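You operate a simulated robot arm through the tools that you are given. There is no shell and no other tool. Be economical: measure what you need, move in short steps, check, and stop when the job is done.

The job below is to be done with a simulated robot arm. You get a single attempt, and the scene is never put back.

## Task
Zero the white tester with the white capped bottle, then switch it off.
Fine: put the bottle back. Set down upright: white capped bottle.

The check looks at the end state, three seconds after you hand in, the way a careful person would. Anything else that was tipped, shoved, dropped, spilled or broken makes it a failure.

## Robot
A 6-joint arm with a fingered hand, hanging from a carriage that runs on a gantry, over the field with the corners [-0.82, -2.536], [0.46, -2.536], [0.459, 0.064], [-0.821, 0.064] (x, y) and turns from -279 to 408 degrees about z. Base frame: it is fixed where the carriage stands at the start and does not move with it; the origin is on the floor, on the carriage's upright axis, x ahead of it, y to its left, z up; the surface under the hand at the start is at about z = 0.9. Lengths are in m, angles in degrees, forces in N, time in s.
With the tool pointing down near the work surface it reaches from about 0.1 to 0.66 m from the robot's upright axis, wherever it stands. Its first joint turns from -166.0 to 166.0 degrees. Places, roughly: black rocker switch [0.5, -0.1, 1]; black socket of the white tester [0.5, 0, 0.9]; colour knob [0.4, 0, 0.9]; white tester [0.4, -0.1, 0.9]; zero knob [0.4, -0.1, 0.9]. Payload 4 kg.
The TCP is the grasp point between the finger pads, 0.03 m short of the fingertips. In the tool frame z runs along the fingers and y along their closing line. Largest opening 0.104 m; the body of the gripper starts 0.035 m behind the TCP. The gripper is a hand of 5 fingers: y runs from the thumb to the fingers, the wrist lies at [-0.015, -0.113, -0.19] in the tool frame, and closing takes about 1.5 s.
Orientation is told as [roll, pitch, yaw] about the base's x, y, z axes, in that order, counted from this pose: with the fingers straight down and the wrist toward the robot, the tool's x, y and z point along [0, 1, 0], [1, 0, 0] and [0, 0, -1] of the base frame.

## Interface
- The arm moves only by the tool send_rows. Its argument "deltas" is a list of rows, each a list of 7 numbers: the shift along the tool's x, y, z in m, then the turn, a rotation vector about the tool's x, y, z in degrees, then the opening, from 0 (shut) to 1 (fully open). In form: [[tx, ty, tz, wx, wy, wz, claw], ...]. A call has 1 to 10 rows; each row shifts and turns the commanded pose from where the row before left it, along the tool's axes as they then stand. A row lasts 0.2 s, in which the tool goes at most 0.05 m and 8.6 degrees; a call with a longer step from one row to the next is refused whole, and so is a gripper value outside its range. A pose out of reach is approached as far as the arm can. The call stops where the force on the tool passes 40 N (or 10 N more than at its start, if that is more) or the arm is blocked; 0.2 s more then pass. The fingers move at their own pace (about 0.045 m/s each) and stop on an object; they squeeze with about 22 N. The grip force told is the motor's: it shows also when the fingers shut on nothing. Time passes only in rows, and 0.2 s behind the last, so rows that do not move let the fingers close. The reply holds the time, the measured pose of the TCP, the force on the tool along the base axes, the opening and the grip force, in the units named above and with some noise, with the torque about the TCP (base axes, N m) and any sound that the robot's microphone picked up, and new pictures: "views" is both (left out), scene, wrist or none.
- Cameras (640 x 400 px; columns grow to the right, rows downward): "scene" is now at [0.2617, -0.0049, 1.793]; the picture's right is [-0.11, -0.99, 0.00], its down [-0.89, 0.10, -0.44] and it looks along [0.44, -0.05, -0.90] (base axes); focal length 258 px, centre (320, 200). "wrist" rides on the gripper at [0.06, -0.083, -0.12] in the tool frame; the picture's right is [-0.79, 0.29, -0.54], its down [-0.56, -0.71, 0.44] and it looks along [-0.26, 0.65, 0.72] (tool axes); focal length 234 px, centre (320, 200). There is no depth. A picture from a camera that has moved, and an enlarged one, comes with that camera's place and axes in the base frame and with its lens.
- move_column(by): slides the trunk up (or, below 0, down) by that many m; the arm and the scene camera ride with it, the base frame stays. It gives what a move gives, with no picture.
- steer(legs): drives the robot by 1 to 6 legs, each [ahead, left, turn to the left] in m, m and degrees, along the robot's own axes; the way and the turn of a leg run together, so that a leg with both is an arc; at most 1.5 m and 180 degrees a leg. The arm and the cameras ride along, it lands a little off, and it stops where it bumps. It keeps to its track: a leg is cut to what the track allows. It gives what a move gives, and a new picture of the scene camera.
- hand_shape(shape): the hand has 5 fingers and takes this shape, open, in about a second: jaw (thumb against the fingers, like two jaws); tri (thumb and two fingers); tip (a fingertip pinch); poke (one finger out to press); point (the index stretched); flat (the hand flat); cup (the hand cupped); fist (a fist). The gripper value then closes the fingers along that shape, each until it touches; the sizes above hold for jaw. It gives what a move gives, with no picture.
- turn_head(pan, tilt): turns the head with the scene camera to pan (to the left, within 155 degrees either way) and tilt (down, from -29 to 69), counted from straight ahead of the robot. It gives what a move gives, and a new picture of the scene camera.
- close_up(camera, box): a new picture of the part [left, top, right, bottom] of that camera's present view, enlarged. The clock stands still meanwhile.
- job_done(): hands the job in; it is judged then, once.

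Work in short steps. Places have to be worked out from the pictures, the camera data and where the tool is seen: move nearer, look again, correct. Check each grasp and each placing, and mend what went wrong. You have 120 turns and 260 pictures in all, those below and enlarged ones among them. Open the gripper and draw the arm clear of the work before you hand the job in, unless the task says otherwise; then end with one line.

The tools are called after "Call:" by a JSON object that holds its "name" and its "arguments". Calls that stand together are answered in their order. send_rows: Moves the arm, as the interface text tells. Its arguments: {"type":"object","properties":{"deltas":{"type":"array","items":{"type":"array","items":{"type":"number"}}},"views":{"type":"string","enum":["both","scene","wrist","none"]}},"required":["deltas"]} The other tools are called the same way: move_column (by) slides the trunk up or down; hand_shape (shape) gives the hand a shape; steer (legs) drives the base; turn_head (pan, tilt) turns the head that bears the scene camera; close_up (camera, box) takes an enlarged picture of a part of a camera's view; job_done () hands the job in.

At the start:

```text
time: 0.0
eef_pos: [0.6644, 0.0168, 1.244]
tool_rot: [0.1, 0.1, 0.0]
force: [1.2, -0.3, -0.4]
moment: [0.0, 0.01, 0.0]
grip_width: 0.1034
grip_force: 0.1
shape: jaw
trunk travel left (down, up): [-0.525, 0.073]
robot x, y, heading: [0.0004, 0.0004, -0.1]
head pan, tilt: [-6.2, 64.0]
```

scene: 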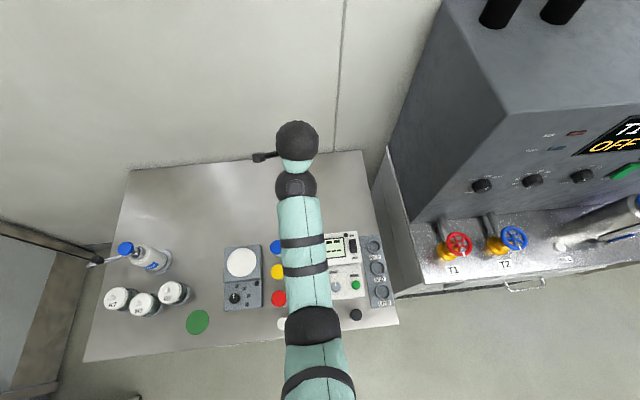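
wrist: 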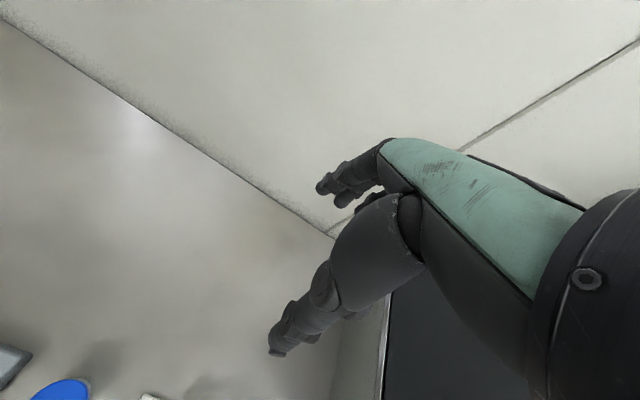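

The arm hides part of the bench. I'll enlarge the scene around the tester first.

Call:
{"name": "close_up", "arguments": {"camera": "scene", "box": [200, 210, 420, 340]}}

Call:
{"name": "close_up", "arguments": {"camera": "scene", "box": [80, 220, 300, 350]}}

```text
2.91 times, centred on (310, 275) of scene
camera zoom: at [0.2617, -0.0049, 1.793], right [-0.11, -0.99, 0.0], down [-0.89, 0.1, -0.44], along [0.44, -0.05, -0.9], focal length 750 px, centre (349, -18)
```

zoom: 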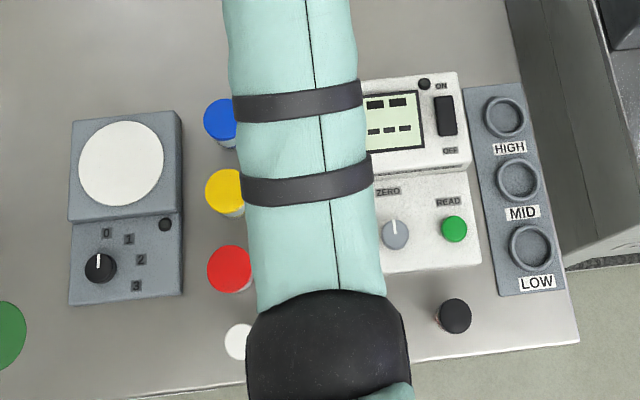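

```text
2.91 times, centred on (190, 285) of scene
camera zoom: at [0.2617, -0.0049, 1.793], right [-0.11, -0.99, 0.0], down [-0.89, 0.1, -0.44], along [0.44, -0.05, -0.9], focal length 750 px, centre (698, -47)
```

zoom: 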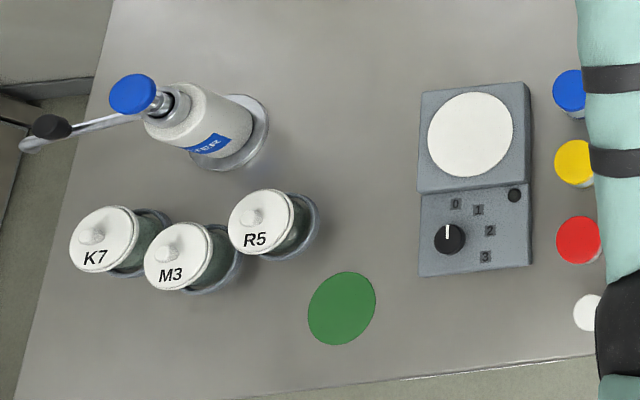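

The arm covers the tester's left half. I'll swing the tool left (+y), staying high, to uncover it.

Call:
{"name": "send_rows", "arguments": {"deltas": [[0.05, -0.02, 0, 0, 0, 0, 1], [0.05, -0.02, 0, 0, 0, 0, 1], [0.05, -0.02, 0, 0, 0, 0, 1], [0.05, -0.02, 0, 0, 0, 0, 1], [0.05, -0.02, 0, 0, 0, 0, 1], [0.05, -0.02, 0, 0, 0, 0, 1], [0.05, -0.02, 0, 0, 0, 0, 1]], "views": "scene"}}

```text
refused: row 1 steps farther than a row can; nothing moved
```

The step was over the limit, so I'll use smaller rows.

Call:
{"name": "send_rows", "arguments": {"deltas": [[0.045, -0.02, 0, 0, 0, 0, 1], [0.045, -0.02, 0, 0, 0, 0, 1], [0.045, -0.02, 0, 0, 0, 0, 1], [0.045, -0.02, 0, 0, 0, 0, 1], [0.045, -0.02, 0, 0, 0, 0, 1], [0.045, -0.02, 0, 0, 0, 0, 1], [0.045, -0.02, 0, 0, 0, 0, 1]], "views": "scene"}}

```text
time: 1.6
eef_pos: [0.553, 0.335, 1.2212]
tool_rot: [-0.1, 0.0, 0.0]
force: [-0.5, -0.4, 0.0]
moment: [0.01, 0.02, 0.02]
grip_width: 0.1038
grip_force: 0.1
shape: jaw
out of reach, approached as far as the arm can: row 3, 4, 5, 6
trunk travel left (down, up): [-0.525, 0.073]
robot x, y, heading: [0.0004, 0.0009, -0.2]
head pan, tilt: [-6.2, 64.0]
camera scene: at [0.2617, -0.005, 1.7931], right [-0.11, -0.99, 0.0], down [-0.89, 0.1, -0.44], along [0.44, -0.05, -0.9], focal length 258 px, centre (320, 200)
```

scene: 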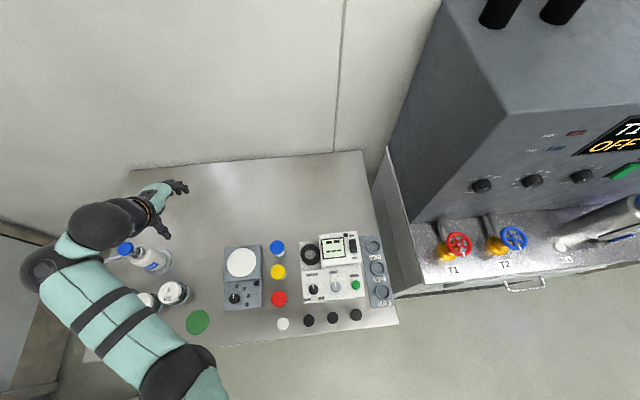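

The tester is clear now. I'll enlarge it.

Call:
{"name": "close_up", "arguments": {"camera": "scene", "box": [290, 224, 402, 294]}}

Call:
{"name": "close_up", "arguments": {"camera": "scene", "box": [260, 265, 372, 335]}}

```text
5.71 times, centred on (346, 259) of scene
camera zoom: at [0.2617, -0.005, 1.7931], right [-0.11, -0.99, 0.0], down [-0.89, 0.1, -0.44], along [0.44, -0.05, -0.9], focal length 1474 px, centre (171, -137)
```

zoom: 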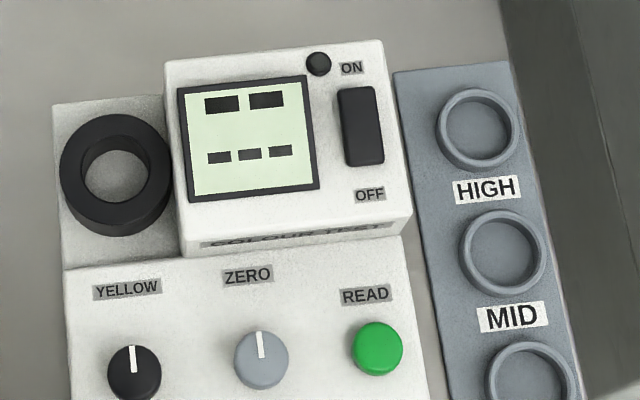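

```text
5.71 times, centred on (316, 300) of scene
camera zoom: at [0.2617, -0.005, 1.7931], right [-0.11, -0.99, 0.0], down [-0.89, 0.1, -0.44], along [0.44, -0.05, -0.9], focal length 1474 px, centre (343, -371)
```

zoom: 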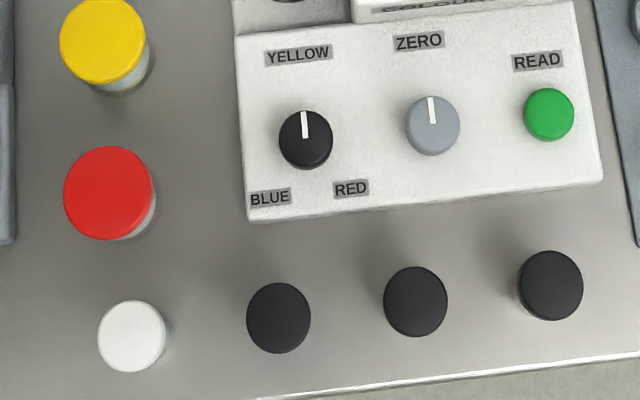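

The blank is the small white cap near (0.28, 0.10), with black-capped bottles beside it. I'll bring the wrist camera over to look at the tester from close by.

Call:
{"name": "send_rows", "arguments": {"deltas": [[-0.034, -0.028, 0, 0, 0, 0, 1], [-0.034, -0.028, 0, 0, 0, 0, 1], [-0.034, -0.028, 0, 0, 0, 0, 1], [-0.034, -0.028, 0, 0, 0, 0, 1], [-0.034, -0.028, 0.01, 0, 0, 0, 1], [-0.034, -0.028, 0.01, 0, 0, 0, 1], [-0.034, -0.028, 0.02, 0, 0, 0, 1], [-0.034, -0.028, 0.02, 0, 0, 0, 1], [-0.034, -0.028, 0.02, 0, 0, 0, 1], [-0.034, -0.028, 0.02, 0, 0, 0, 1]]}}

```text
time: 3.8
eef_pos: [0.3382, 0.0096, 1.0415]
tool_rot: [0.1, 0.1, -0.2]
force: [0.6, 1.0, 0.2]
moment: [-0.05, 0.02, -0.01]
grip_width: 0.1038
grip_force: 0.0
shape: jaw
out of reach, approached as far as the arm can: row 1, 2, 3, 4, 5
trunk travel left (down, up): [-0.525, 0.073]
robot x, y, heading: [-0.0029, 0.0003, 0.3]
head pan, tilt: [-6.2, 64.0]
camera scene: at [0.2618, -0.0048, 1.7931], right [-0.11, -0.99, 0.0], down [-0.89, 0.1, -0.44], along [0.44, -0.05, -0.9], focal length 258 px, centre (320, 200)
camera wrist: at [0.2543, 0.0697, 1.1622], right [0.29, -0.79, 0.54], down [-0.71, -0.56, -0.44], along [0.65, -0.26, -0.72], focal length 234 px, centre (320, 200)
```

scene: 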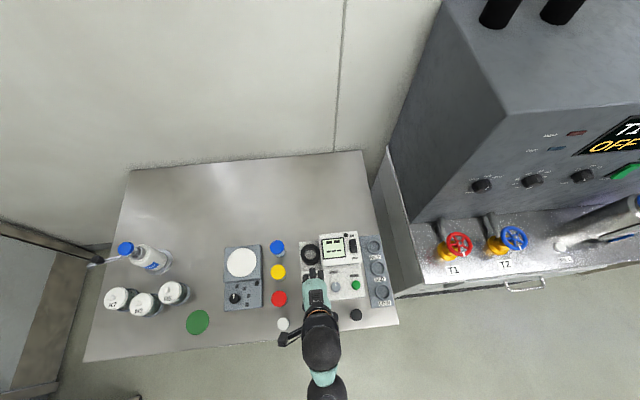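
wrist: 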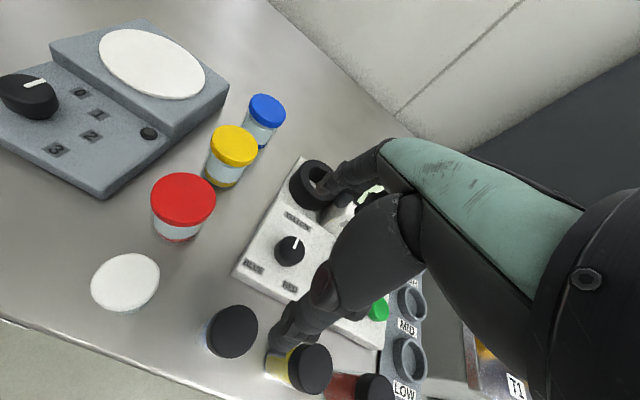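

From both cameras I place the white cap at about (0.281, 0.101). I'll enlarge the wrist view to judge the bottle height and the layout.

Call:
{"name": "close_up", "arguments": {"camera": "wrist", "box": [60, 160, 300, 310]}}

Call:
{"name": "close_up", "arguments": {"camera": "scene", "box": [318, 228, 366, 258]}}

```text
2.67 times, centred on (180, 235) of wrist
camera zoom: at [0.2543, 0.0697, 1.1622], right [0.29, -0.79, 0.54], down [-0.71, -0.56, -0.44], along [0.65, -0.26, -0.72], focal length 624 px, centre (693, 107)
```

zoom: 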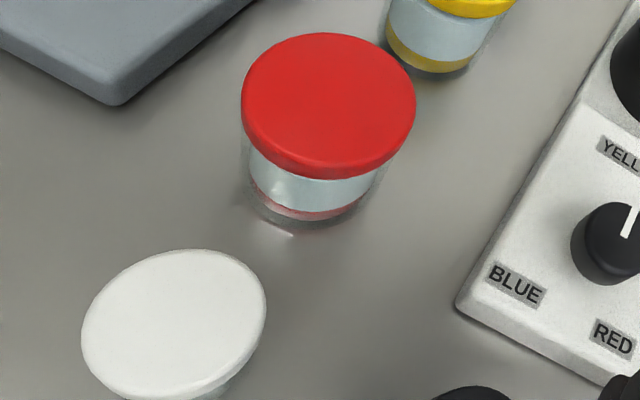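

```text
13.33 times, centred on (342, 243) of scene
camera zoom: at [0.2618, -0.0048, 1.7931], right [-0.11, -0.99, 0.0], down [-0.89, 0.1, -0.44], along [0.44, -0.05, -0.9], focal length 3438 px, centre (27, -373)
```

zoom: 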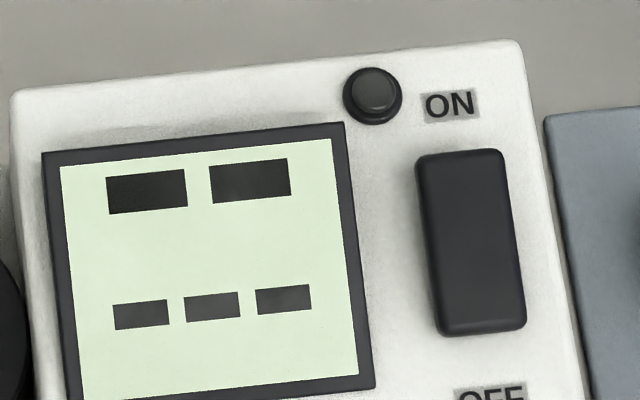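

The display shows dashes and the indicator looks dark, so I can't tell if it is on. I'll shift right for a low view of the rocker and display.

Call:
{"name": "send_rows", "arguments": {"deltas": [[0, -0.02, -0.03, 0, 0, 0, 1], [-0.04, -0.01, 0, 0, 0, 0, 1], [-0.04, -0.01, 0, 0, 0, 0, 1], [-0.04, 0, 0, 0, 0, 0, 1], [-0.04, 0, 0, 0, 0, 0, 1], [-0.04, 0, 0, 0, 0, 0, 1]], "views": "wrist"}}

```text
time: 5.2
eef_pos: [0.3143, -0.1818, 1.0432]
tool_rot: [-0.3, -0.2, -0.2]
force: [-0.3, 1.1, 0.2]
moment: [-0.04, 0.02, -0.04]
grip_width: 0.1041
grip_force: 0.1
shape: jaw
out of reach, approached as far as the arm can: row 4, 5, 6
trunk travel left (down, up): [-0.525, 0.073]
robot x, y, heading: [-0.0018, 0.0003, -0.1]
head pan, tilt: [-6.2, 64.0]
camera wrist: at [0.2299, -0.1215, 1.1647], right [0.29, -0.79, 0.55], down [-0.71, -0.56, -0.44], along [0.65, -0.26, -0.72], focal length 234 px, centre (320, 200)
```

wrist: 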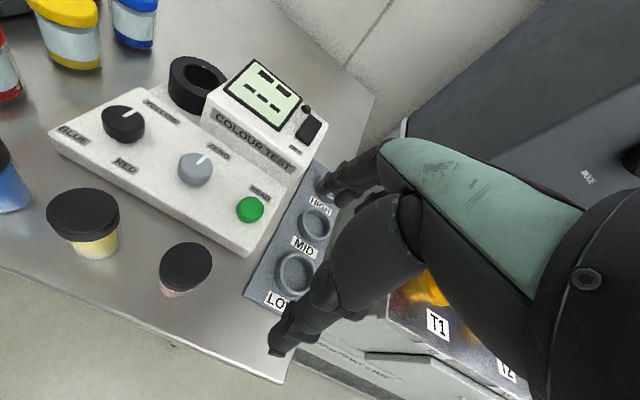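

Call:
{"name": "close_up", "arguments": {"camera": "wrist", "box": [210, 50, 338, 130]}}

Call:
{"name": "close_up", "arguments": {"camera": "wrist", "box": [30, 40, 286, 200]}}

```text
5.00 times, centred on (274, 90) of wrist
camera zoom: at [0.2299, -0.1215, 1.1647], right [0.29, -0.79, 0.55], down [-0.71, -0.56, -0.44], along [0.65, -0.26, -0.72], focal length 1171 px, centre (550, 750)
```

zoom: 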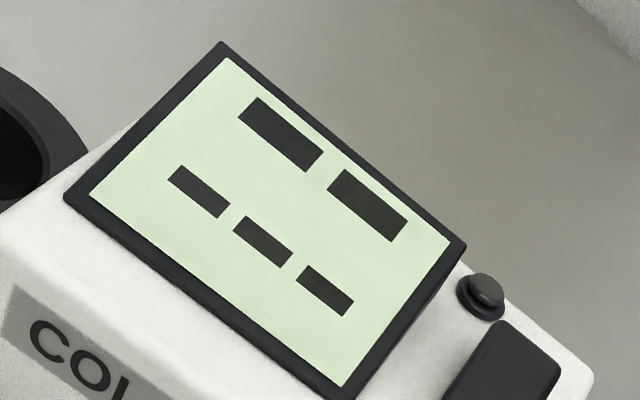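

```text
2.50 times, centred on (158, 120) of wrist
camera zoom: at [0.2299, -0.1215, 1.1647], right [0.29, -0.79, 0.55], down [-0.71, -0.56, -0.44], along [0.65, -0.26, -0.72], focal length 585 px, centre (725, 400)
```

zoom: 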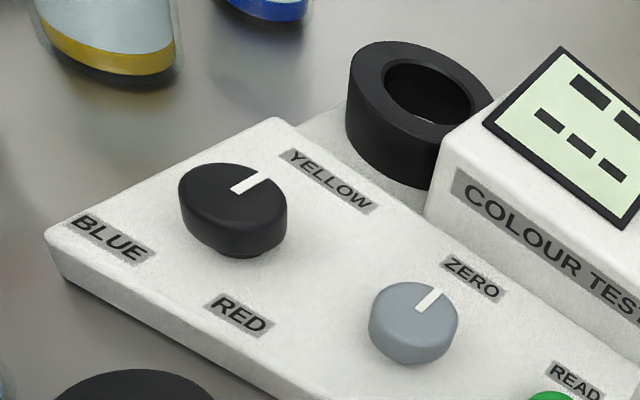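

The socket and knobs are clear. Now a close look at the rocker alone.

Call:
{"name": "close_up", "arguments": {"camera": "wrist", "box": [280, 90, 344, 130]}}

Call:
{"name": "close_up", "arguments": {"camera": "wrist", "box": [190, 60, 350, 160]}}

```text
10.00 times, centred on (312, 110) of wrist
camera zoom: at [0.2299, -0.1215, 1.1647], right [0.29, -0.79, 0.55], down [-0.71, -0.56, -0.44], along [0.65, -0.26, -0.72], focal length 2342 px, centre (400, 1100)
```

zoom: 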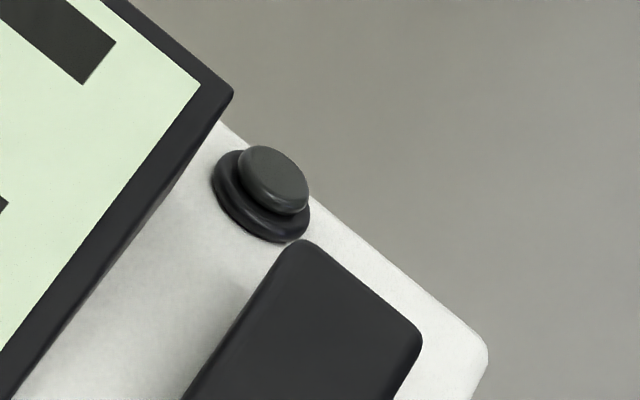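

```text
4.00 times, centred on (270, 110) of wrist
camera zoom: at [0.2299, -0.1215, 1.1647], right [0.29, -0.79, 0.55], down [-0.71, -0.56, -0.44], along [0.65, -0.26, -0.72], focal length 937 px, centre (520, 560)
```

zoom: 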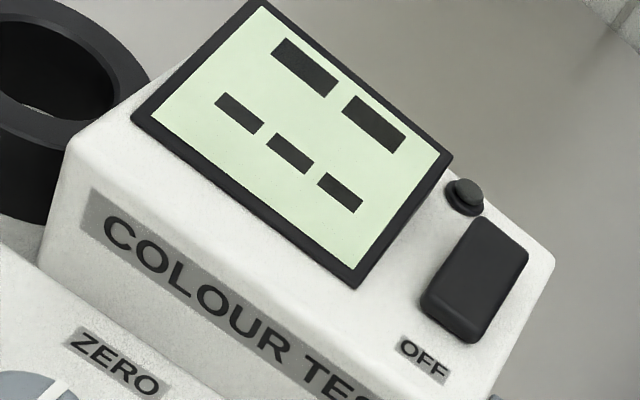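

The ON end of the rocker looks raised and the indicator is dark, so the tester is probably off and must go on first. I'll take the poke shape and see where the fingertip is.

Call:
{"name": "hand_shape", "arguments": {"shape": "poke"}}

Call:
{"name": "send_rows", "arguments": {"deltas": [[0, 0, -0.03, 0, 0, 0, 1]]}}

```text
time: 6.1
eef_pos: [0.3141, -0.1812, 1.0437]
tool_rot: [-0.2, -0.1, -0.1]
force: [0.1, -0.4, 0.1]
moment: [0.0, -0.01, 0.0]
grip_width: 0.0
grip_force: 0.2
shape: poke
trunk travel left (down, up): [-0.525, 0.073]
robot x, y, heading: [0.0003, 0.002, -0.1]
head pan, tilt: [-6.2, 64.0]
```

```text
time: 6.5
eef_pos: [0.323, -0.1748, 1.0518]
tool_rot: [-0.1, -0.1, -0.1]
force: [-0.3, 0.5, 0.1]
moment: [0.01, -0.01, -0.01]
grip_width: 0.0003
grip_force: 0.0
shape: poke
out of reach, approached as far as the arm can: row 1
trunk travel left (down, up): [-0.525, 0.073]
robot x, y, heading: [-0.0008, 0.0018, 0.1]
head pan, tilt: [-6.2, 64.0]
camera scene: at [0.2617, -0.0049, 1.793], right [-0.11, -0.99, 0.0], down [-0.89, 0.1, -0.44], along [0.44, -0.05, -0.9], focal length 258 px, centre (320, 200)
camera wrist: at [0.2404, -0.1131, 1.1722], right [0.29, -0.79, 0.54], down [-0.71, -0.56, -0.44], along [0.65, -0.26, -0.72], focal length 234 px, centre (320, 200)
```

scene: 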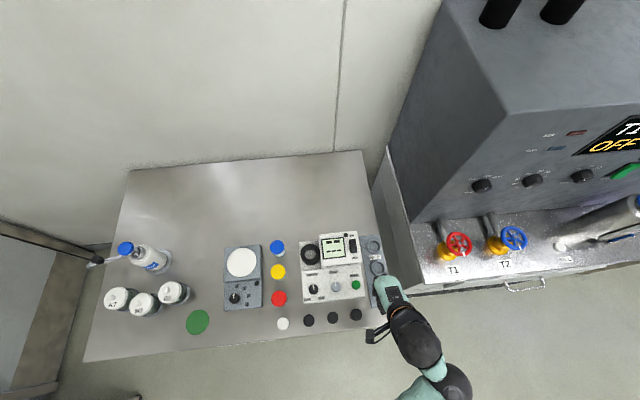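
wrist: 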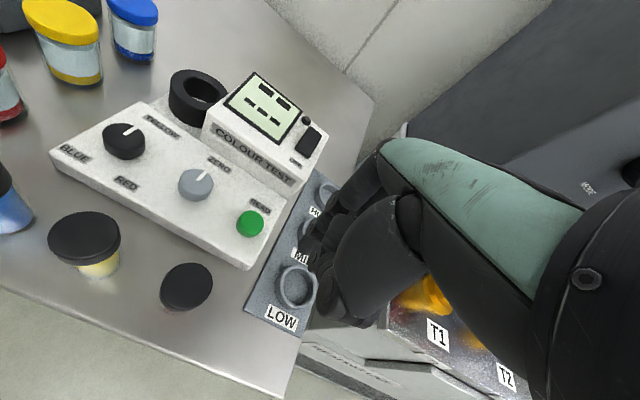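

I can't make out the poking finger yet, so I'll enlarge it.

Call:
{"name": "close_up", "arguments": {"camera": "wrist", "box": [240, 130, 432, 330]}}

Call:
{"name": "close_up", "arguments": {"camera": "scene", "box": [340, 255, 452, 355]}}

```text
2.00 times, centred on (336, 230) of wrist
camera zoom: at [0.2404, -0.1131, 1.1722], right [0.29, -0.79, 0.54], down [-0.71, -0.56, -0.44], along [0.65, -0.26, -0.72], focal length 468 px, centre (288, 140)
```

zoom: 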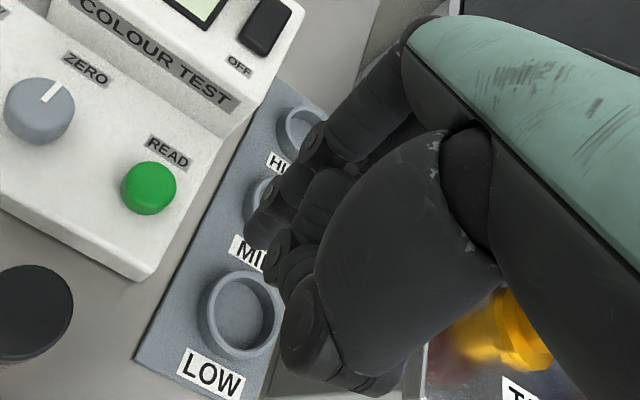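

```text
4.00 times, centred on (396, 305) of scene
camera zoom: at [0.2617, -0.0049, 1.793], right [-0.11, -0.99, 0.0], down [-0.89, 0.1, -0.44], along [0.44, -0.05, -0.9], focal length 1032 px, centre (16, -220)
```

zoom: 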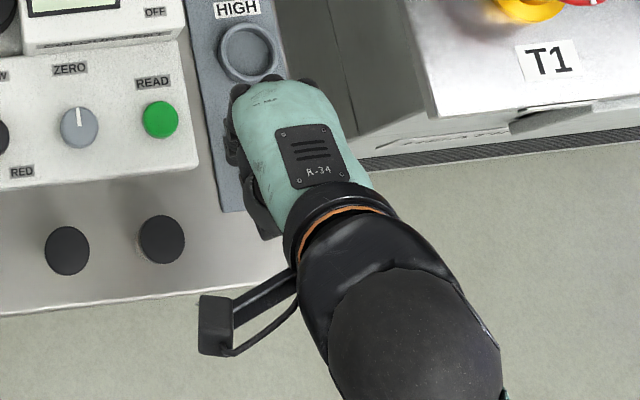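

Call:
{"name": "close_up", "arguments": {"camera": "wrist", "box": [290, 150, 386, 250]}}

Call:
{"name": "close_up", "arguments": {"camera": "wrist", "box": [290, 220, 386, 330]}}

```text
4.00 times, centred on (338, 200) of wrist
camera zoom: at [0.2404, -0.1131, 1.1722], right [0.29, -0.79, 0.54], down [-0.71, -0.56, -0.44], along [0.65, -0.26, -0.72], focal length 937 px, centre (248, 200)
```

zoom: 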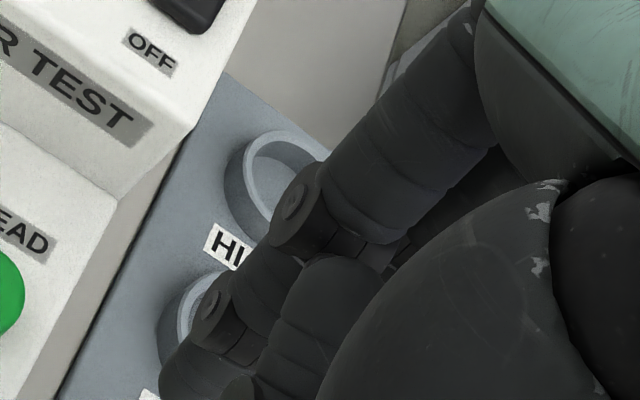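

```text
3.64 times, centred on (338, 275) of wrist
camera zoom: at [0.2404, -0.1131, 1.1722], right [0.29, -0.79, 0.54], down [-0.71, -0.56, -0.44], along [0.65, -0.26, -0.72], focal length 852 px, centre (254, -73)
```

zoom: 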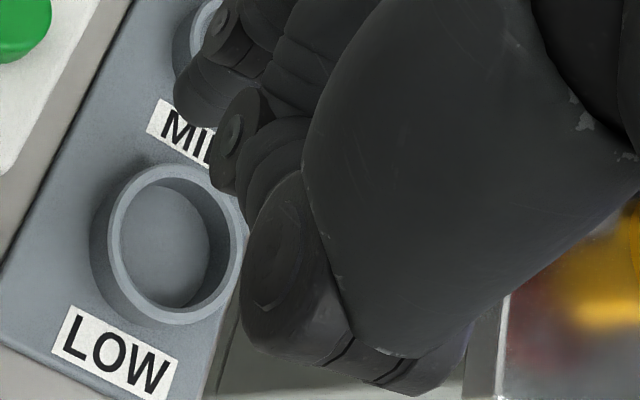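

The index tip shows at about TCP + 0.03 along the fingers. By triangulation the rocker's ON end is at (0.50, −0.136, 0.989) and the OFF end at (0.466, −0.137, 0.978), so it is off. I'll move above the ON end.

Call:
{"name": "send_rows", "arguments": {"deltas": [[0.006, 0.03, -0.01, 0, 0, 0, 1], [0.007, 0.036, -0.005, 0, 0, 0, 1], [0.007, 0.036, 0, 0, 0, 0, 1], [0.007, 0.036, 0, 0, 0, 0, 1], [0.007, 0.036, 0, 0, 0, 0, 1]]}}

```text
time: 7.7
eef_pos: [0.4969, -0.1384, 1.067]
tool_rot: [0.0, 0.1, 0.0]
force: [-0.1, -0.9, -0.8]
moment: [-0.02, -0.04, 0.0]
grip_width: 0.0
grip_force: 0.1
shape: poke
trunk travel left (down, up): [-0.525, 0.073]
robot x, y, heading: [0.002, 0.0003, -0.1]
head pan, tilt: [-6.2, 64.0]
camera scene: at [0.2616, -0.0049, 1.793], right [-0.11, -0.99, 0.0], down [-0.89, 0.1, -0.44], along [0.44, -0.05, -0.9], focal length 258 px, centre (320, 200)
camera wrist: at [0.4142, -0.0791, 1.1868], right [0.29, -0.79, 0.54], down [-0.71, -0.56, -0.44], along [0.65, -0.26, -0.72], focal length 234 px, centre (320, 200)
```

scene: 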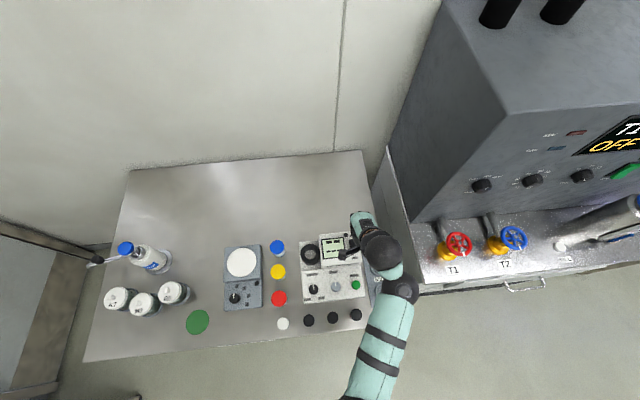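
wrist: 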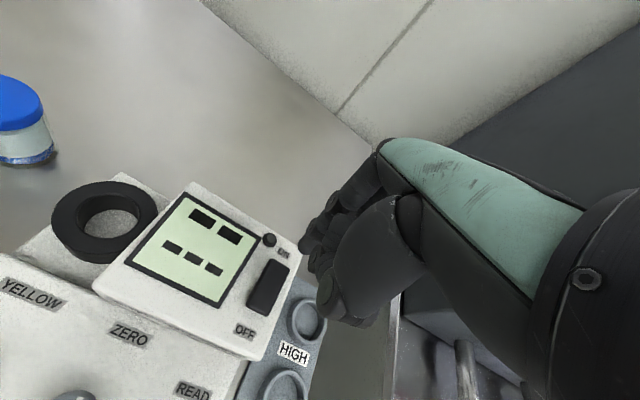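

The ON end agrees at (0.493, −0.136). I'll lower 3 cm and look again.

Call:
{"name": "send_rows", "arguments": {"deltas": [[-0.002, -0.001, 0.015, 0, 0, 0, 1], [0, 0, 0.015, 0, 0, 0, 1]], "views": "wrist"}}

Call:
{"name": "close_up", "arguments": {"camera": "wrist", "box": [210, 190, 370, 330]}}

```text
time: 8.3
eef_pos: [0.4958, -0.1416, 1.036]
tool_rot: [0.0, 0.1, 0.0]
force: [0.2, -0.4, -0.3]
moment: [0.01, 0.03, -0.01]
grip_width: 0.0
grip_force: 0.0
shape: poke
trunk travel left (down, up): [-0.525, 0.073]
robot x, y, heading: [0.0033, -0.0005, -0.1]
head pan, tilt: [-6.2, 64.0]
camera wrist: at [0.4119, -0.0811, 1.1579], right [0.29, -0.79, 0.54], down [-0.71, -0.56, -0.44], along [0.65, -0.26, -0.72], focal length 234 px, centre (320, 200)
```

wrist: 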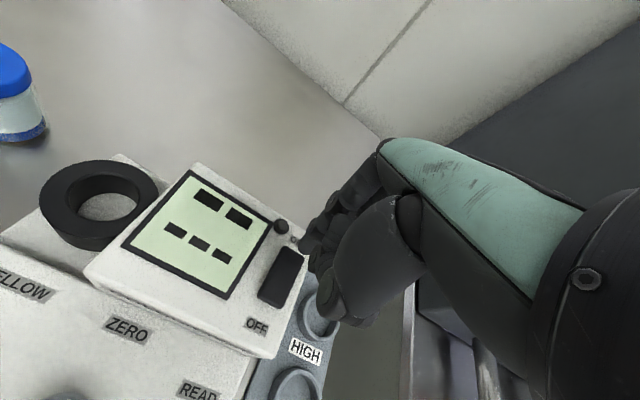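

```text
2.86 times, centred on (290, 260) of wrist
camera zoom: at [0.4119, -0.0811, 1.1579], right [0.29, -0.79, 0.54], down [-0.71, -0.56, -0.44], along [0.65, -0.26, -0.72], focal length 669 px, centre (406, 29)
```

zoom: 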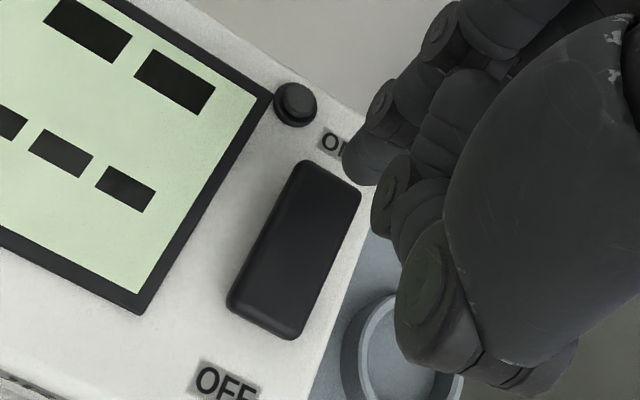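

The fingertip is about 1.5 cm above the ON end. I'll press down in small steps.

Call:
{"name": "send_rows", "arguments": {"deltas": [[0, -0.001, 0.01, 0, 0, 0, 1], [0, 0, 0.008, 0, 0, 0, 1], [0, 0, 0.006, 0, 0, 0, 1]], "views": "wrist"}}

Call:
{"name": "close_up", "arguments": {"camera": "wrist", "box": [210, 190, 370, 330]}}

```text
time: 9.1
eef_pos: [0.4962, -0.1412, 1.015]
tool_rot: [0.0, -0.2, 0.1]
force: [0.4, 1.7, 8.4]
moment: [-0.02, 0.01, -0.02]
grip_width: 0.0
grip_force: 0.1
shape: poke
trunk travel left (down, up): [-0.525, 0.073]
robot x, y, heading: [0.0007, 0.0028, -0.0]
head pan, tilt: [-6.2, 64.0]
camera wrist: at [0.4119, -0.0806, 1.1356], right [0.29, -0.79, 0.54], down [-0.7, -0.56, -0.44], along [0.65, -0.26, -0.72], focal length 234 px, centre (320, 200)
```

wrist: 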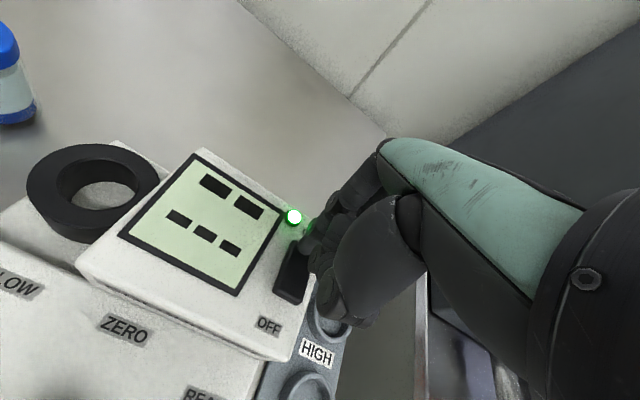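

```text
2.86 times, centred on (290, 260) of wrist
camera zoom: at [0.4119, -0.0806, 1.1356], right [0.29, -0.79, 0.54], down [-0.7, -0.56, -0.44], along [0.65, -0.26, -0.72], focal length 669 px, centre (406, 29)
```

zoom: 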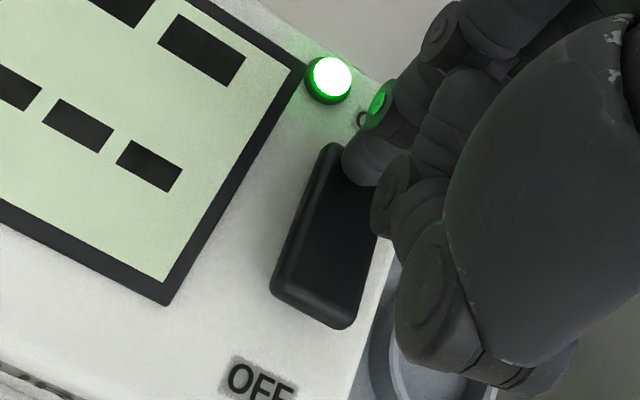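

The indicator is green and the rocker flipped, so the tester is on. I'll retract upward and carry the hand over the white bottle.

Call:
{"name": "send_rows", "arguments": {"deltas": [[0, 0, -0.04, 0, 0, 0, 1], [0, 0, -0.04, 0, 0, 0, 1], [0.034, -0.03, 0, 0, 0, 0, 1], [0.034, -0.03, 0, 0, 0, 0, 1], [0.034, -0.03, 0, 0, 0, 0, 1], [0.034, -0.03, 0, 0, 0, 0, 1], [0.034, -0.03, 0, 0, 0, 0, 1], [0.034, -0.03, 0, 0, 0, 0, 1], [0.034, -0.03, 0, 0, 0, 0, 1]], "views": "scene"}}

Call:
{"name": "close_up", "arguments": {"camera": "scene", "box": [318, 228, 366, 258]}}

Call:
{"name": "hand_shape", "arguments": {"shape": "tri"}}

```text
time: 11.3
eef_pos: [0.307, 0.1275, 1.102]
tool_rot: [-5.4, -4.8, 16.4]
force: [0.2, 0.0, 1.2]
moment: [0.0, 0.01, 0.02]
grip_width: 0.0001
grip_force: 0.1
shape: poke
out of reach, approached as far as the arm can: row 9
trunk travel left (down, up): [-0.525, 0.073]
robot x, y, heading: [0.0021, -0.0008, -0.3]
head pan, tilt: [-6.2, 64.0]
stopped in row 9: the arm was blocked; the commanded pose is now the measured one
camera scene: at [0.2616, -0.0048, 1.793], right [-0.11, -0.99, 0.0], down [-0.89, 0.1, -0.44], along [0.44, -0.05, -0.9], focal length 258 px, centre (320, 200)
```

scene: 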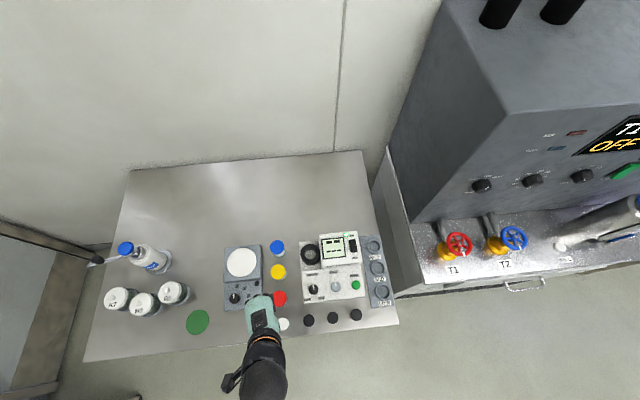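

```text
13.33 times, centred on (342, 243) of scene
camera zoom: at [0.2616, -0.0048, 1.793], right [-0.11, -0.99, 0.0], down [-0.89, 0.1, -0.44], along [0.44, -0.05, -0.9], focal length 3438 px, centre (27, -373)
```

zoom: 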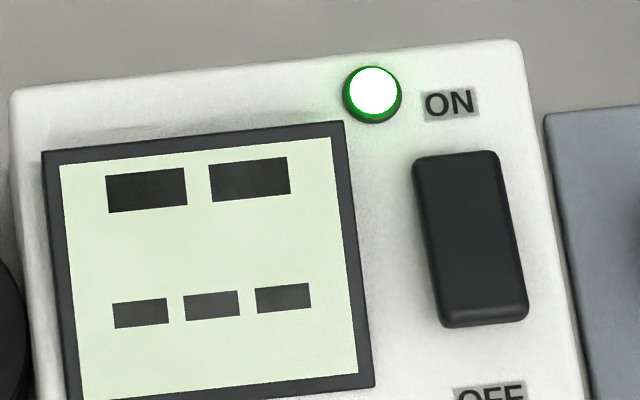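

```text
time: 12.2
eef_pos: [0.3057, 0.1274, 1.1007]
tool_rot: [-5.4, -4.7, 16.3]
force: [0.0, 0.6, -0.9]
moment: [0.01, -0.02, 0.01]
grip_width: 0.104
grip_force: 0.1
shape: tri
trunk travel left (down, up): [-0.525, 0.073]
robot x, y, heading: [-0.0004, -0.0036, -0.0]
head pan, tilt: [-6.2, 64.0]
```

The arm is cramped so close to its own axis. I'll back the carriage off by 0.2 m for better reach.

Call:
{"name": "steer", "arguments": {"legs": [[-0.2, 0, 0]]}}

```text
time: 13.8
eef_pos: [0.1065, 0.1285, 1.1013]
tool_rot: [-5.3, -4.8, 16.3]
force: [-0.1, 0.3, 0.5]
moment: [-0.01, 0.0, 0.02]
grip_width: 0.1039
grip_force: 0.1
shape: tri
trunk travel left (down, up): [-0.525, 0.073]
robot x, y, heading: [-0.2029, -0.0003, 0.0]
head pan, tilt: [-6.2, 64.0]
camera scene: at [0.0606, -0.005, 1.793], right [-0.11, -0.99, 0.0], down [-0.89, 0.1, -0.44], along [0.44, -0.05, -0.9], focal length 258 px, centre (320, 200)
```

scene: 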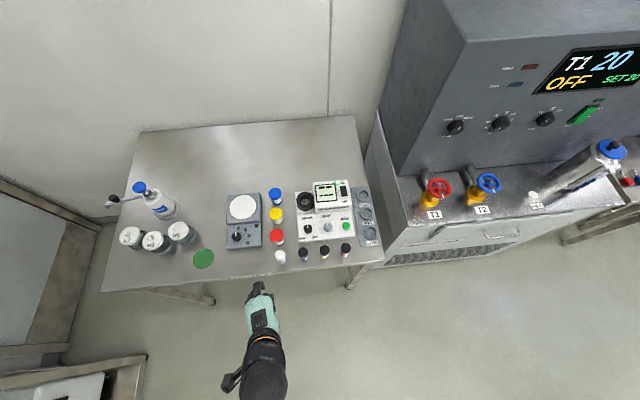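

From here I get an oblique view. I'll check the wrist view and zoom the scene on the bottles.

Call:
{"name": "send_rows", "arguments": {"deltas": [[0, 0.03, 0, 0, 0, 0, 1]], "views": "wrist"}}

Call:
{"name": "close_up", "arguments": {"camera": "scene", "box": [260, 180, 388, 270]}}

```text
time: 14.2
eef_pos: [0.1345, 0.135, 1.1042]
tool_rot: [-5.3, -4.7, 16.4]
force: [-0.1, -0.3, 0.2]
moment: [-0.02, -0.01, -0.02]
grip_width: 0.1037
grip_force: 0.1
shape: tri
trunk travel left (down, up): [-0.525, 0.073]
robot x, y, heading: [-0.2016, -0.0021, -0.2]
head pan, tilt: [-6.2, 64.0]
camera wrist: at [0.0253, 0.1779, 1.212], right [0.43, -0.64, 0.64], down [-0.48, -0.76, -0.44], along [0.76, -0.11, -0.64], focal length 234 px, centre (320, 200)
```

wrist: 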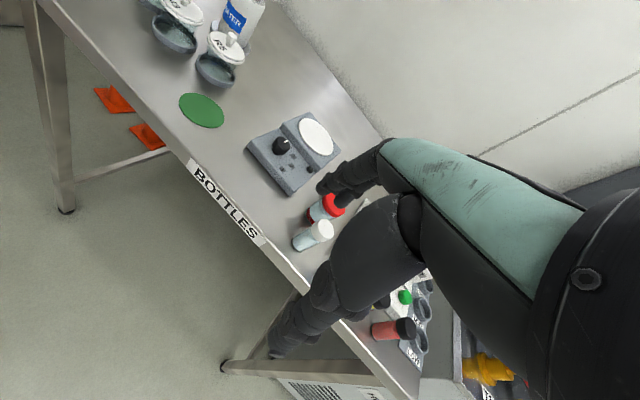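

```text
4.44 times, centred on (324, 225) of scene
camera zoom: at [0.0605, -0.0051, 1.793], right [-0.11, -0.99, 0.0], down [-0.89, 0.1, -0.44], along [0.44, -0.05, -0.9], focal length 1146 px, centre (302, 89)
```

zoom: 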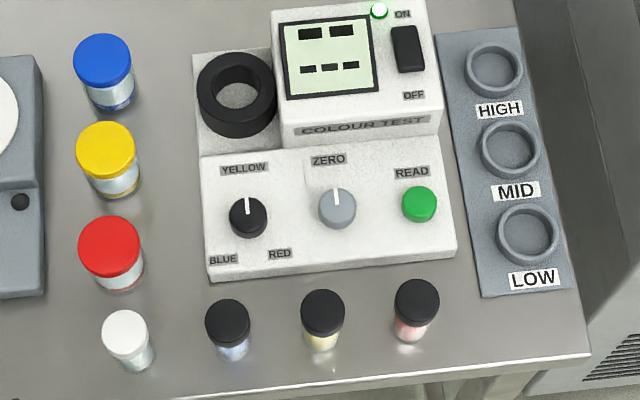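

The bottle axis is about (0.283, 0.098) with its top near z 0.972. The socket rim is near (0.48, 0.00, 0.945). I'll look at the tri shape in the wrist view before approaching.

Call:
{"name": "close_up", "arguments": {"camera": "wrist", "box": [250, 130, 442, 370]}}

Call:
{"name": "close_up", "arguments": {"camera": "scene", "box": [200, 270, 310, 400]}}

```text
1.67 times, centred on (346, 250) of wrist
camera zoom: at [0.0253, 0.1779, 1.212], right [0.43, -0.64, 0.64], down [-0.48, -0.76, -0.44], along [0.76, -0.11, -0.64], focal length 390 px, centre (277, 117)
```

zoom: 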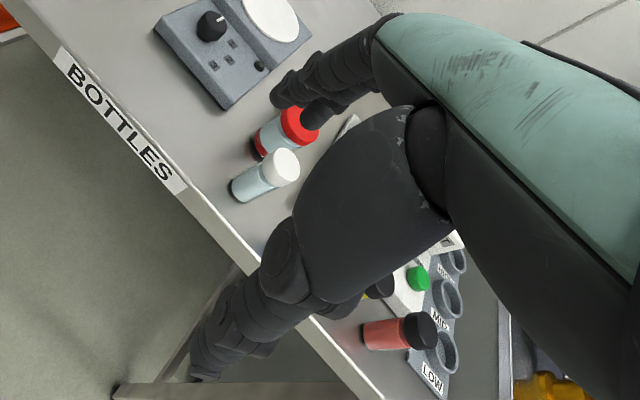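

```text
3.08 times, centred on (255, 335) of scene
camera zoom: at [0.0605, -0.0051, 1.793], right [-0.11, -0.99, 0.0], down [-0.89, 0.1, -0.44], along [0.44, -0.05, -0.9], focal length 793 px, centre (520, -215)
```

zoom: 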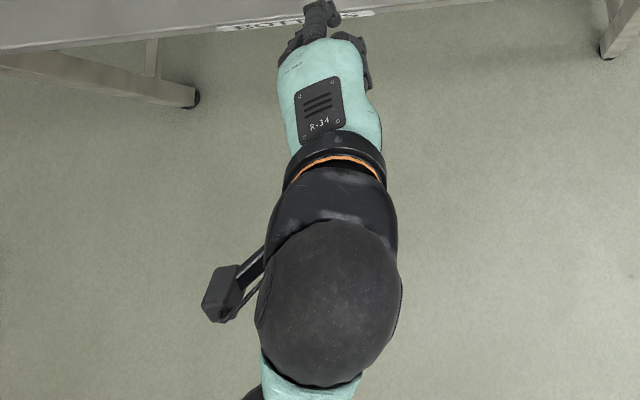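

The tri shape leaves two fingers against the thumb, which suits. I'll level the hand and yaw it to about 75° so the fingers go down on the free left side of the bottle.

Call:
{"name": "send_rows", "arguments": {"deltas": [[0, 0, 0, 4.65, 5.3, 0, 1], [0, 0, 0, 0, 0, -8.4, 1], [0, 0, 0, 0, 0, -8.4, 1], [0, 0, 0, 0, 0, -8.4, 1], [0, 0, 0, 0, 0, -8.4, 1], [0, 0, 0, 0, 0, -8.4, 0.8], [0, 0, 0, 0, 0, -8.4, 0.7], [0, 0, 0, 0, 0, -8.2, 0.7]]}}

```text
time: 16.0
eef_pos: [0.176, 0.1812, 1.0881]
tool_rot: [-3.0, -4.6, 56.9]
force: [0.3, 0.5, 0.4]
moment: [0.02, -0.01, 0.0]
grip_width: 0.0729
grip_force: 0.0
shape: tri
out of reach, approached as far as the arm can: row 2, 3, 4, 6, 7, 8
trunk travel left (down, up): [-0.525, 0.073]
robot x, y, heading: [-0.1998, 0.0017, -0.2]
head pan, tilt: [-6.2, 64.0]
camera scene: at [0.0606, -0.0051, 1.793], right [-0.11, -0.99, 0.0], down [-0.89, 0.1, -0.44], along [0.44, -0.05, -0.9], focal length 258 px, centre (320, 200)
camera wrist: at [0.0704, 0.1398, 1.1978], right [0.77, -0.21, 0.61], down [0.12, -0.88, -0.46], along [0.63, 0.43, -0.65], focal length 234 px, centre (320, 200)
```

scene: 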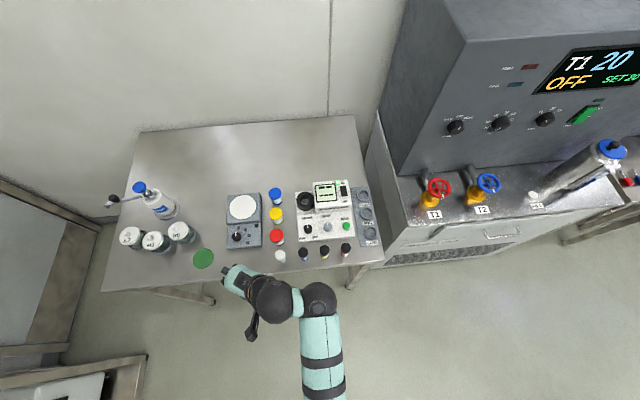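
wrist: 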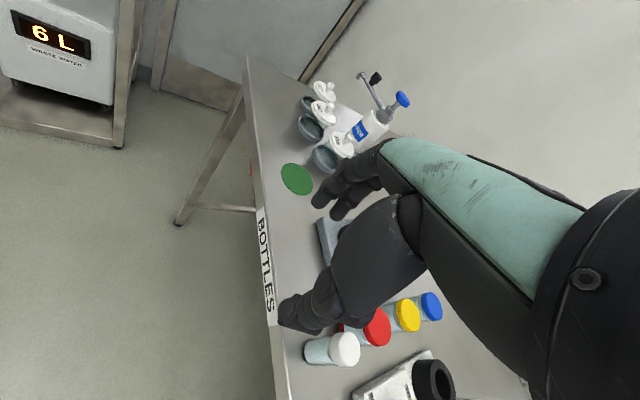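

The clipped pose carries on from where it was measured. I'll move out over the bottle, staying above the caps.

Call:
{"name": "send_rows", "arguments": {"deltas": [[-0.045, -0.004, 0, 0, 0, 0, 0.7], [-0.045, -0.004, 0, 0, 0, 0, 0.7], [-0.03, -0.004, 0, 0, 0, 0, 0.7]]}}

```text
time: 16.8
eef_pos: [0.2765, 0.1113, 1.0835]
tool_rot: [-3.0, -4.5, 56.8]
force: [-0.3, 0.0, -0.4]
moment: [-0.04, 0.02, 0.04]
grip_width: 0.0731
grip_force: 0.0
shape: tri
out of reach, approached as far as the arm can: row 1, 2
trunk travel left (down, up): [-0.525, 0.073]
robot x, y, heading: [-0.2011, -0.0008, 0.3]
head pan, tilt: [-6.2, 64.0]
camera scene: at [0.0605, -0.005, 1.793], right [-0.11, -0.99, 0.0], down [-0.89, 0.1, -0.44], along [0.44, -0.05, -0.9], focal length 258 px, centre (320, 200)
camera wrist: at [0.1703, 0.0692, 1.1934], right [0.77, -0.21, 0.6], down [0.12, -0.88, -0.46], along [0.63, 0.43, -0.65], focal length 234 px, centre (320, 200)
```

scene: 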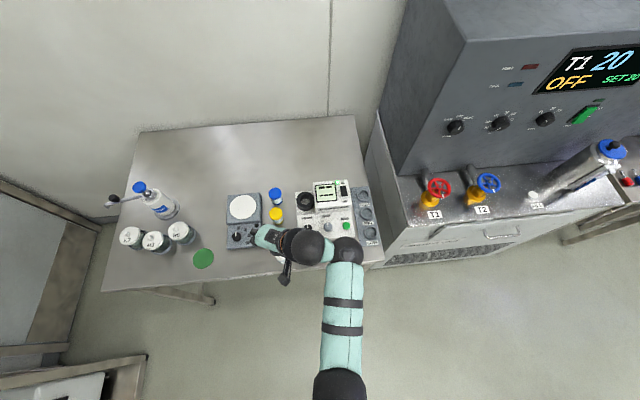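
wrist: 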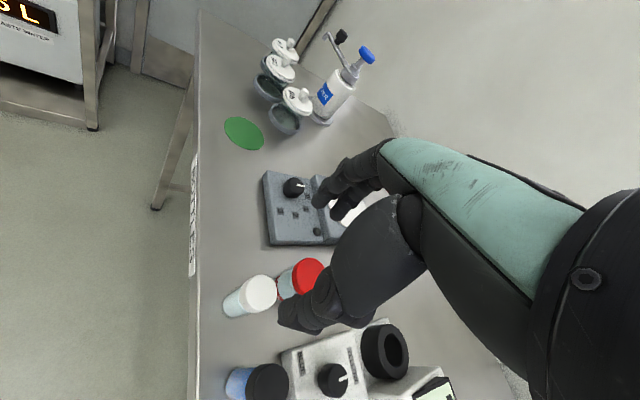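

The wrist ray puts the cap at (0.280, 0.099), which agrees with the earlier fixes. I'll level the hand, yaw a bit more, and centre over it.

Call:
{"name": "send_rows", "arguments": {"deltas": [[0, 0, 0, 4.47, 2.98, 0, 0.7], [0, 0, 0, 0, 0, -8, 0.7], [0, 0, 0, 0, 0, -8, 0.7], [-0.009, -0.01, 0, 0, 0, 0, 0.7]], "views": "wrist"}}

```text
time: 17.8
eef_pos: [0.3026, 0.1123, 1.0466]
tool_rot: [0.1, 0.0, 72.9]
force: [0.9, -1.0, 0.0]
moment: [-0.03, 0.02, -0.02]
grip_width: 0.0732
grip_force: 0.2
shape: tri
out of reach, approached as far as the arm can: row 1, 2, 3
trunk travel left (down, up): [-0.525, 0.073]
robot x, y, heading: [-0.2029, 0.0016, -0.3]
head pan, tilt: [-6.2, 64.0]
camera wrist: at [0.22, 0.0502, 1.1678], right [0.84, 0.04, 0.54], down [0.32, -0.84, -0.44], along [0.44, 0.54, -0.72], focal length 234 px, centre (320, 200)
```

wrist: 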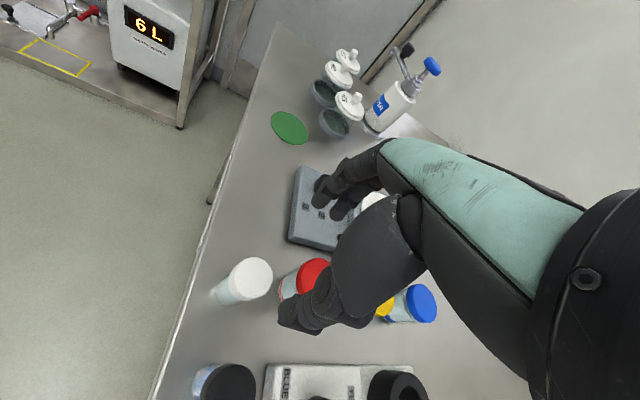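

The hand is now level at yaw 73°, and the cap reads (0.279, 0.098). I'll centre over it and lower until the tips are just above the cap.

Call:
{"name": "send_rows", "arguments": {"deltas": [[0.0166, -0.0195, 0, 0, 0, 0, 0.7], [0, 0, 0.02, 0, 0, 0, 0.7]]}}

Call:
{"name": "close_up", "arguments": {"camera": "wrist", "box": [190, 150, 430, 390]}}

Call:
{"name": "close_up", "arguments": {"camera": "scene", "box": [240, 200, 340, 280]}}

```text
time: 18.4
eef_pos: [0.2911, 0.1039, 1.0132]
tool_rot: [0.1, 0.0, 72.7]
force: [-0.8, -0.2, -0.7]
moment: [-0.02, 0.01, -0.01]
grip_width: 0.0733
grip_force: 0.0
shape: tri
out of reach, approached as far as the arm can: row 1
trunk travel left (down, up): [-0.525, 0.073]
robot x, y, heading: [-0.2046, -0.0023, -0.2]
head pan, tilt: [-6.2, 64.0]
camera scene: at [0.0606, -0.0051, 1.7931], right [-0.11, -0.99, 0.0], down [-0.89, 0.1, -0.44], along [0.44, -0.05, -0.9], focal length 258 px, centre (320, 200)
camera wrist: at [0.2075, 0.0417, 1.1345], right [0.84, 0.04, 0.54], down [0.32, -0.84, -0.44], along [0.44, 0.54, -0.72], focal length 234 px, centre (320, 200)
```

scene: 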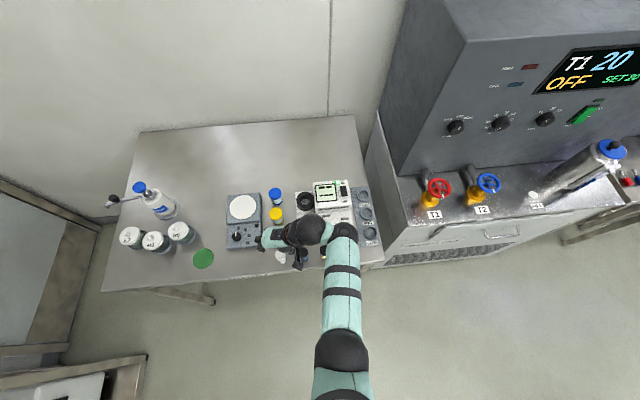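
wrist: 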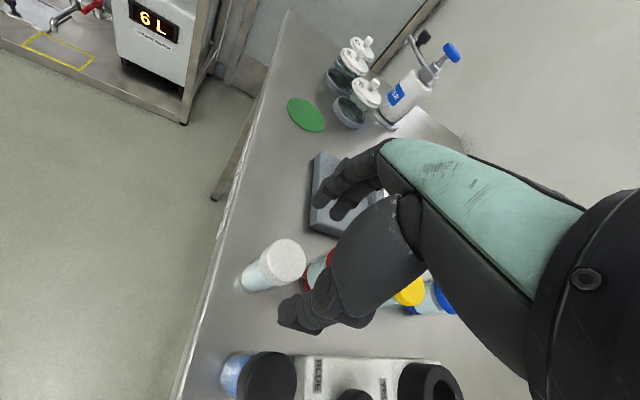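

```text
1.67 times, centred on (310, 270) of wrist
camera zoom: at [0.2075, 0.0417, 1.1345], right [0.84, 0.04, 0.54], down [0.32, -0.84, -0.44], along [0.44, 0.54, -0.72], focal length 390 px, centre (337, 83)
```

zoom: 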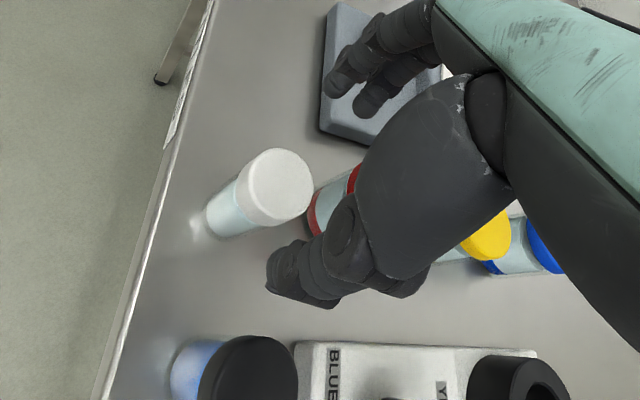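

```text
5.00 times, centred on (290, 240) of scene
camera zoom: at [0.0606, -0.0051, 1.7931], right [-0.11, -0.99, 0.0], down [-0.89, 0.1, -0.44], along [0.44, -0.05, -0.9], focal length 1289 px, centre (470, 0)
```

zoom: 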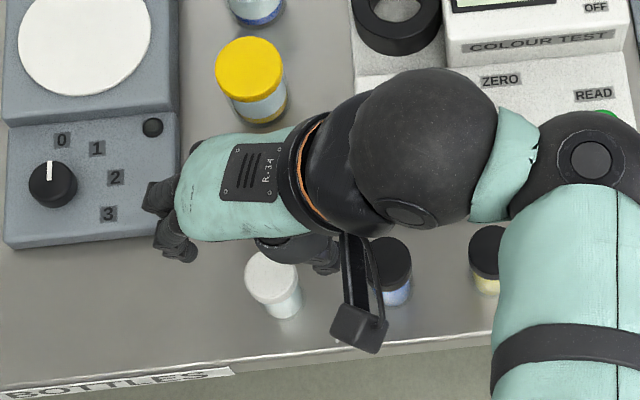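

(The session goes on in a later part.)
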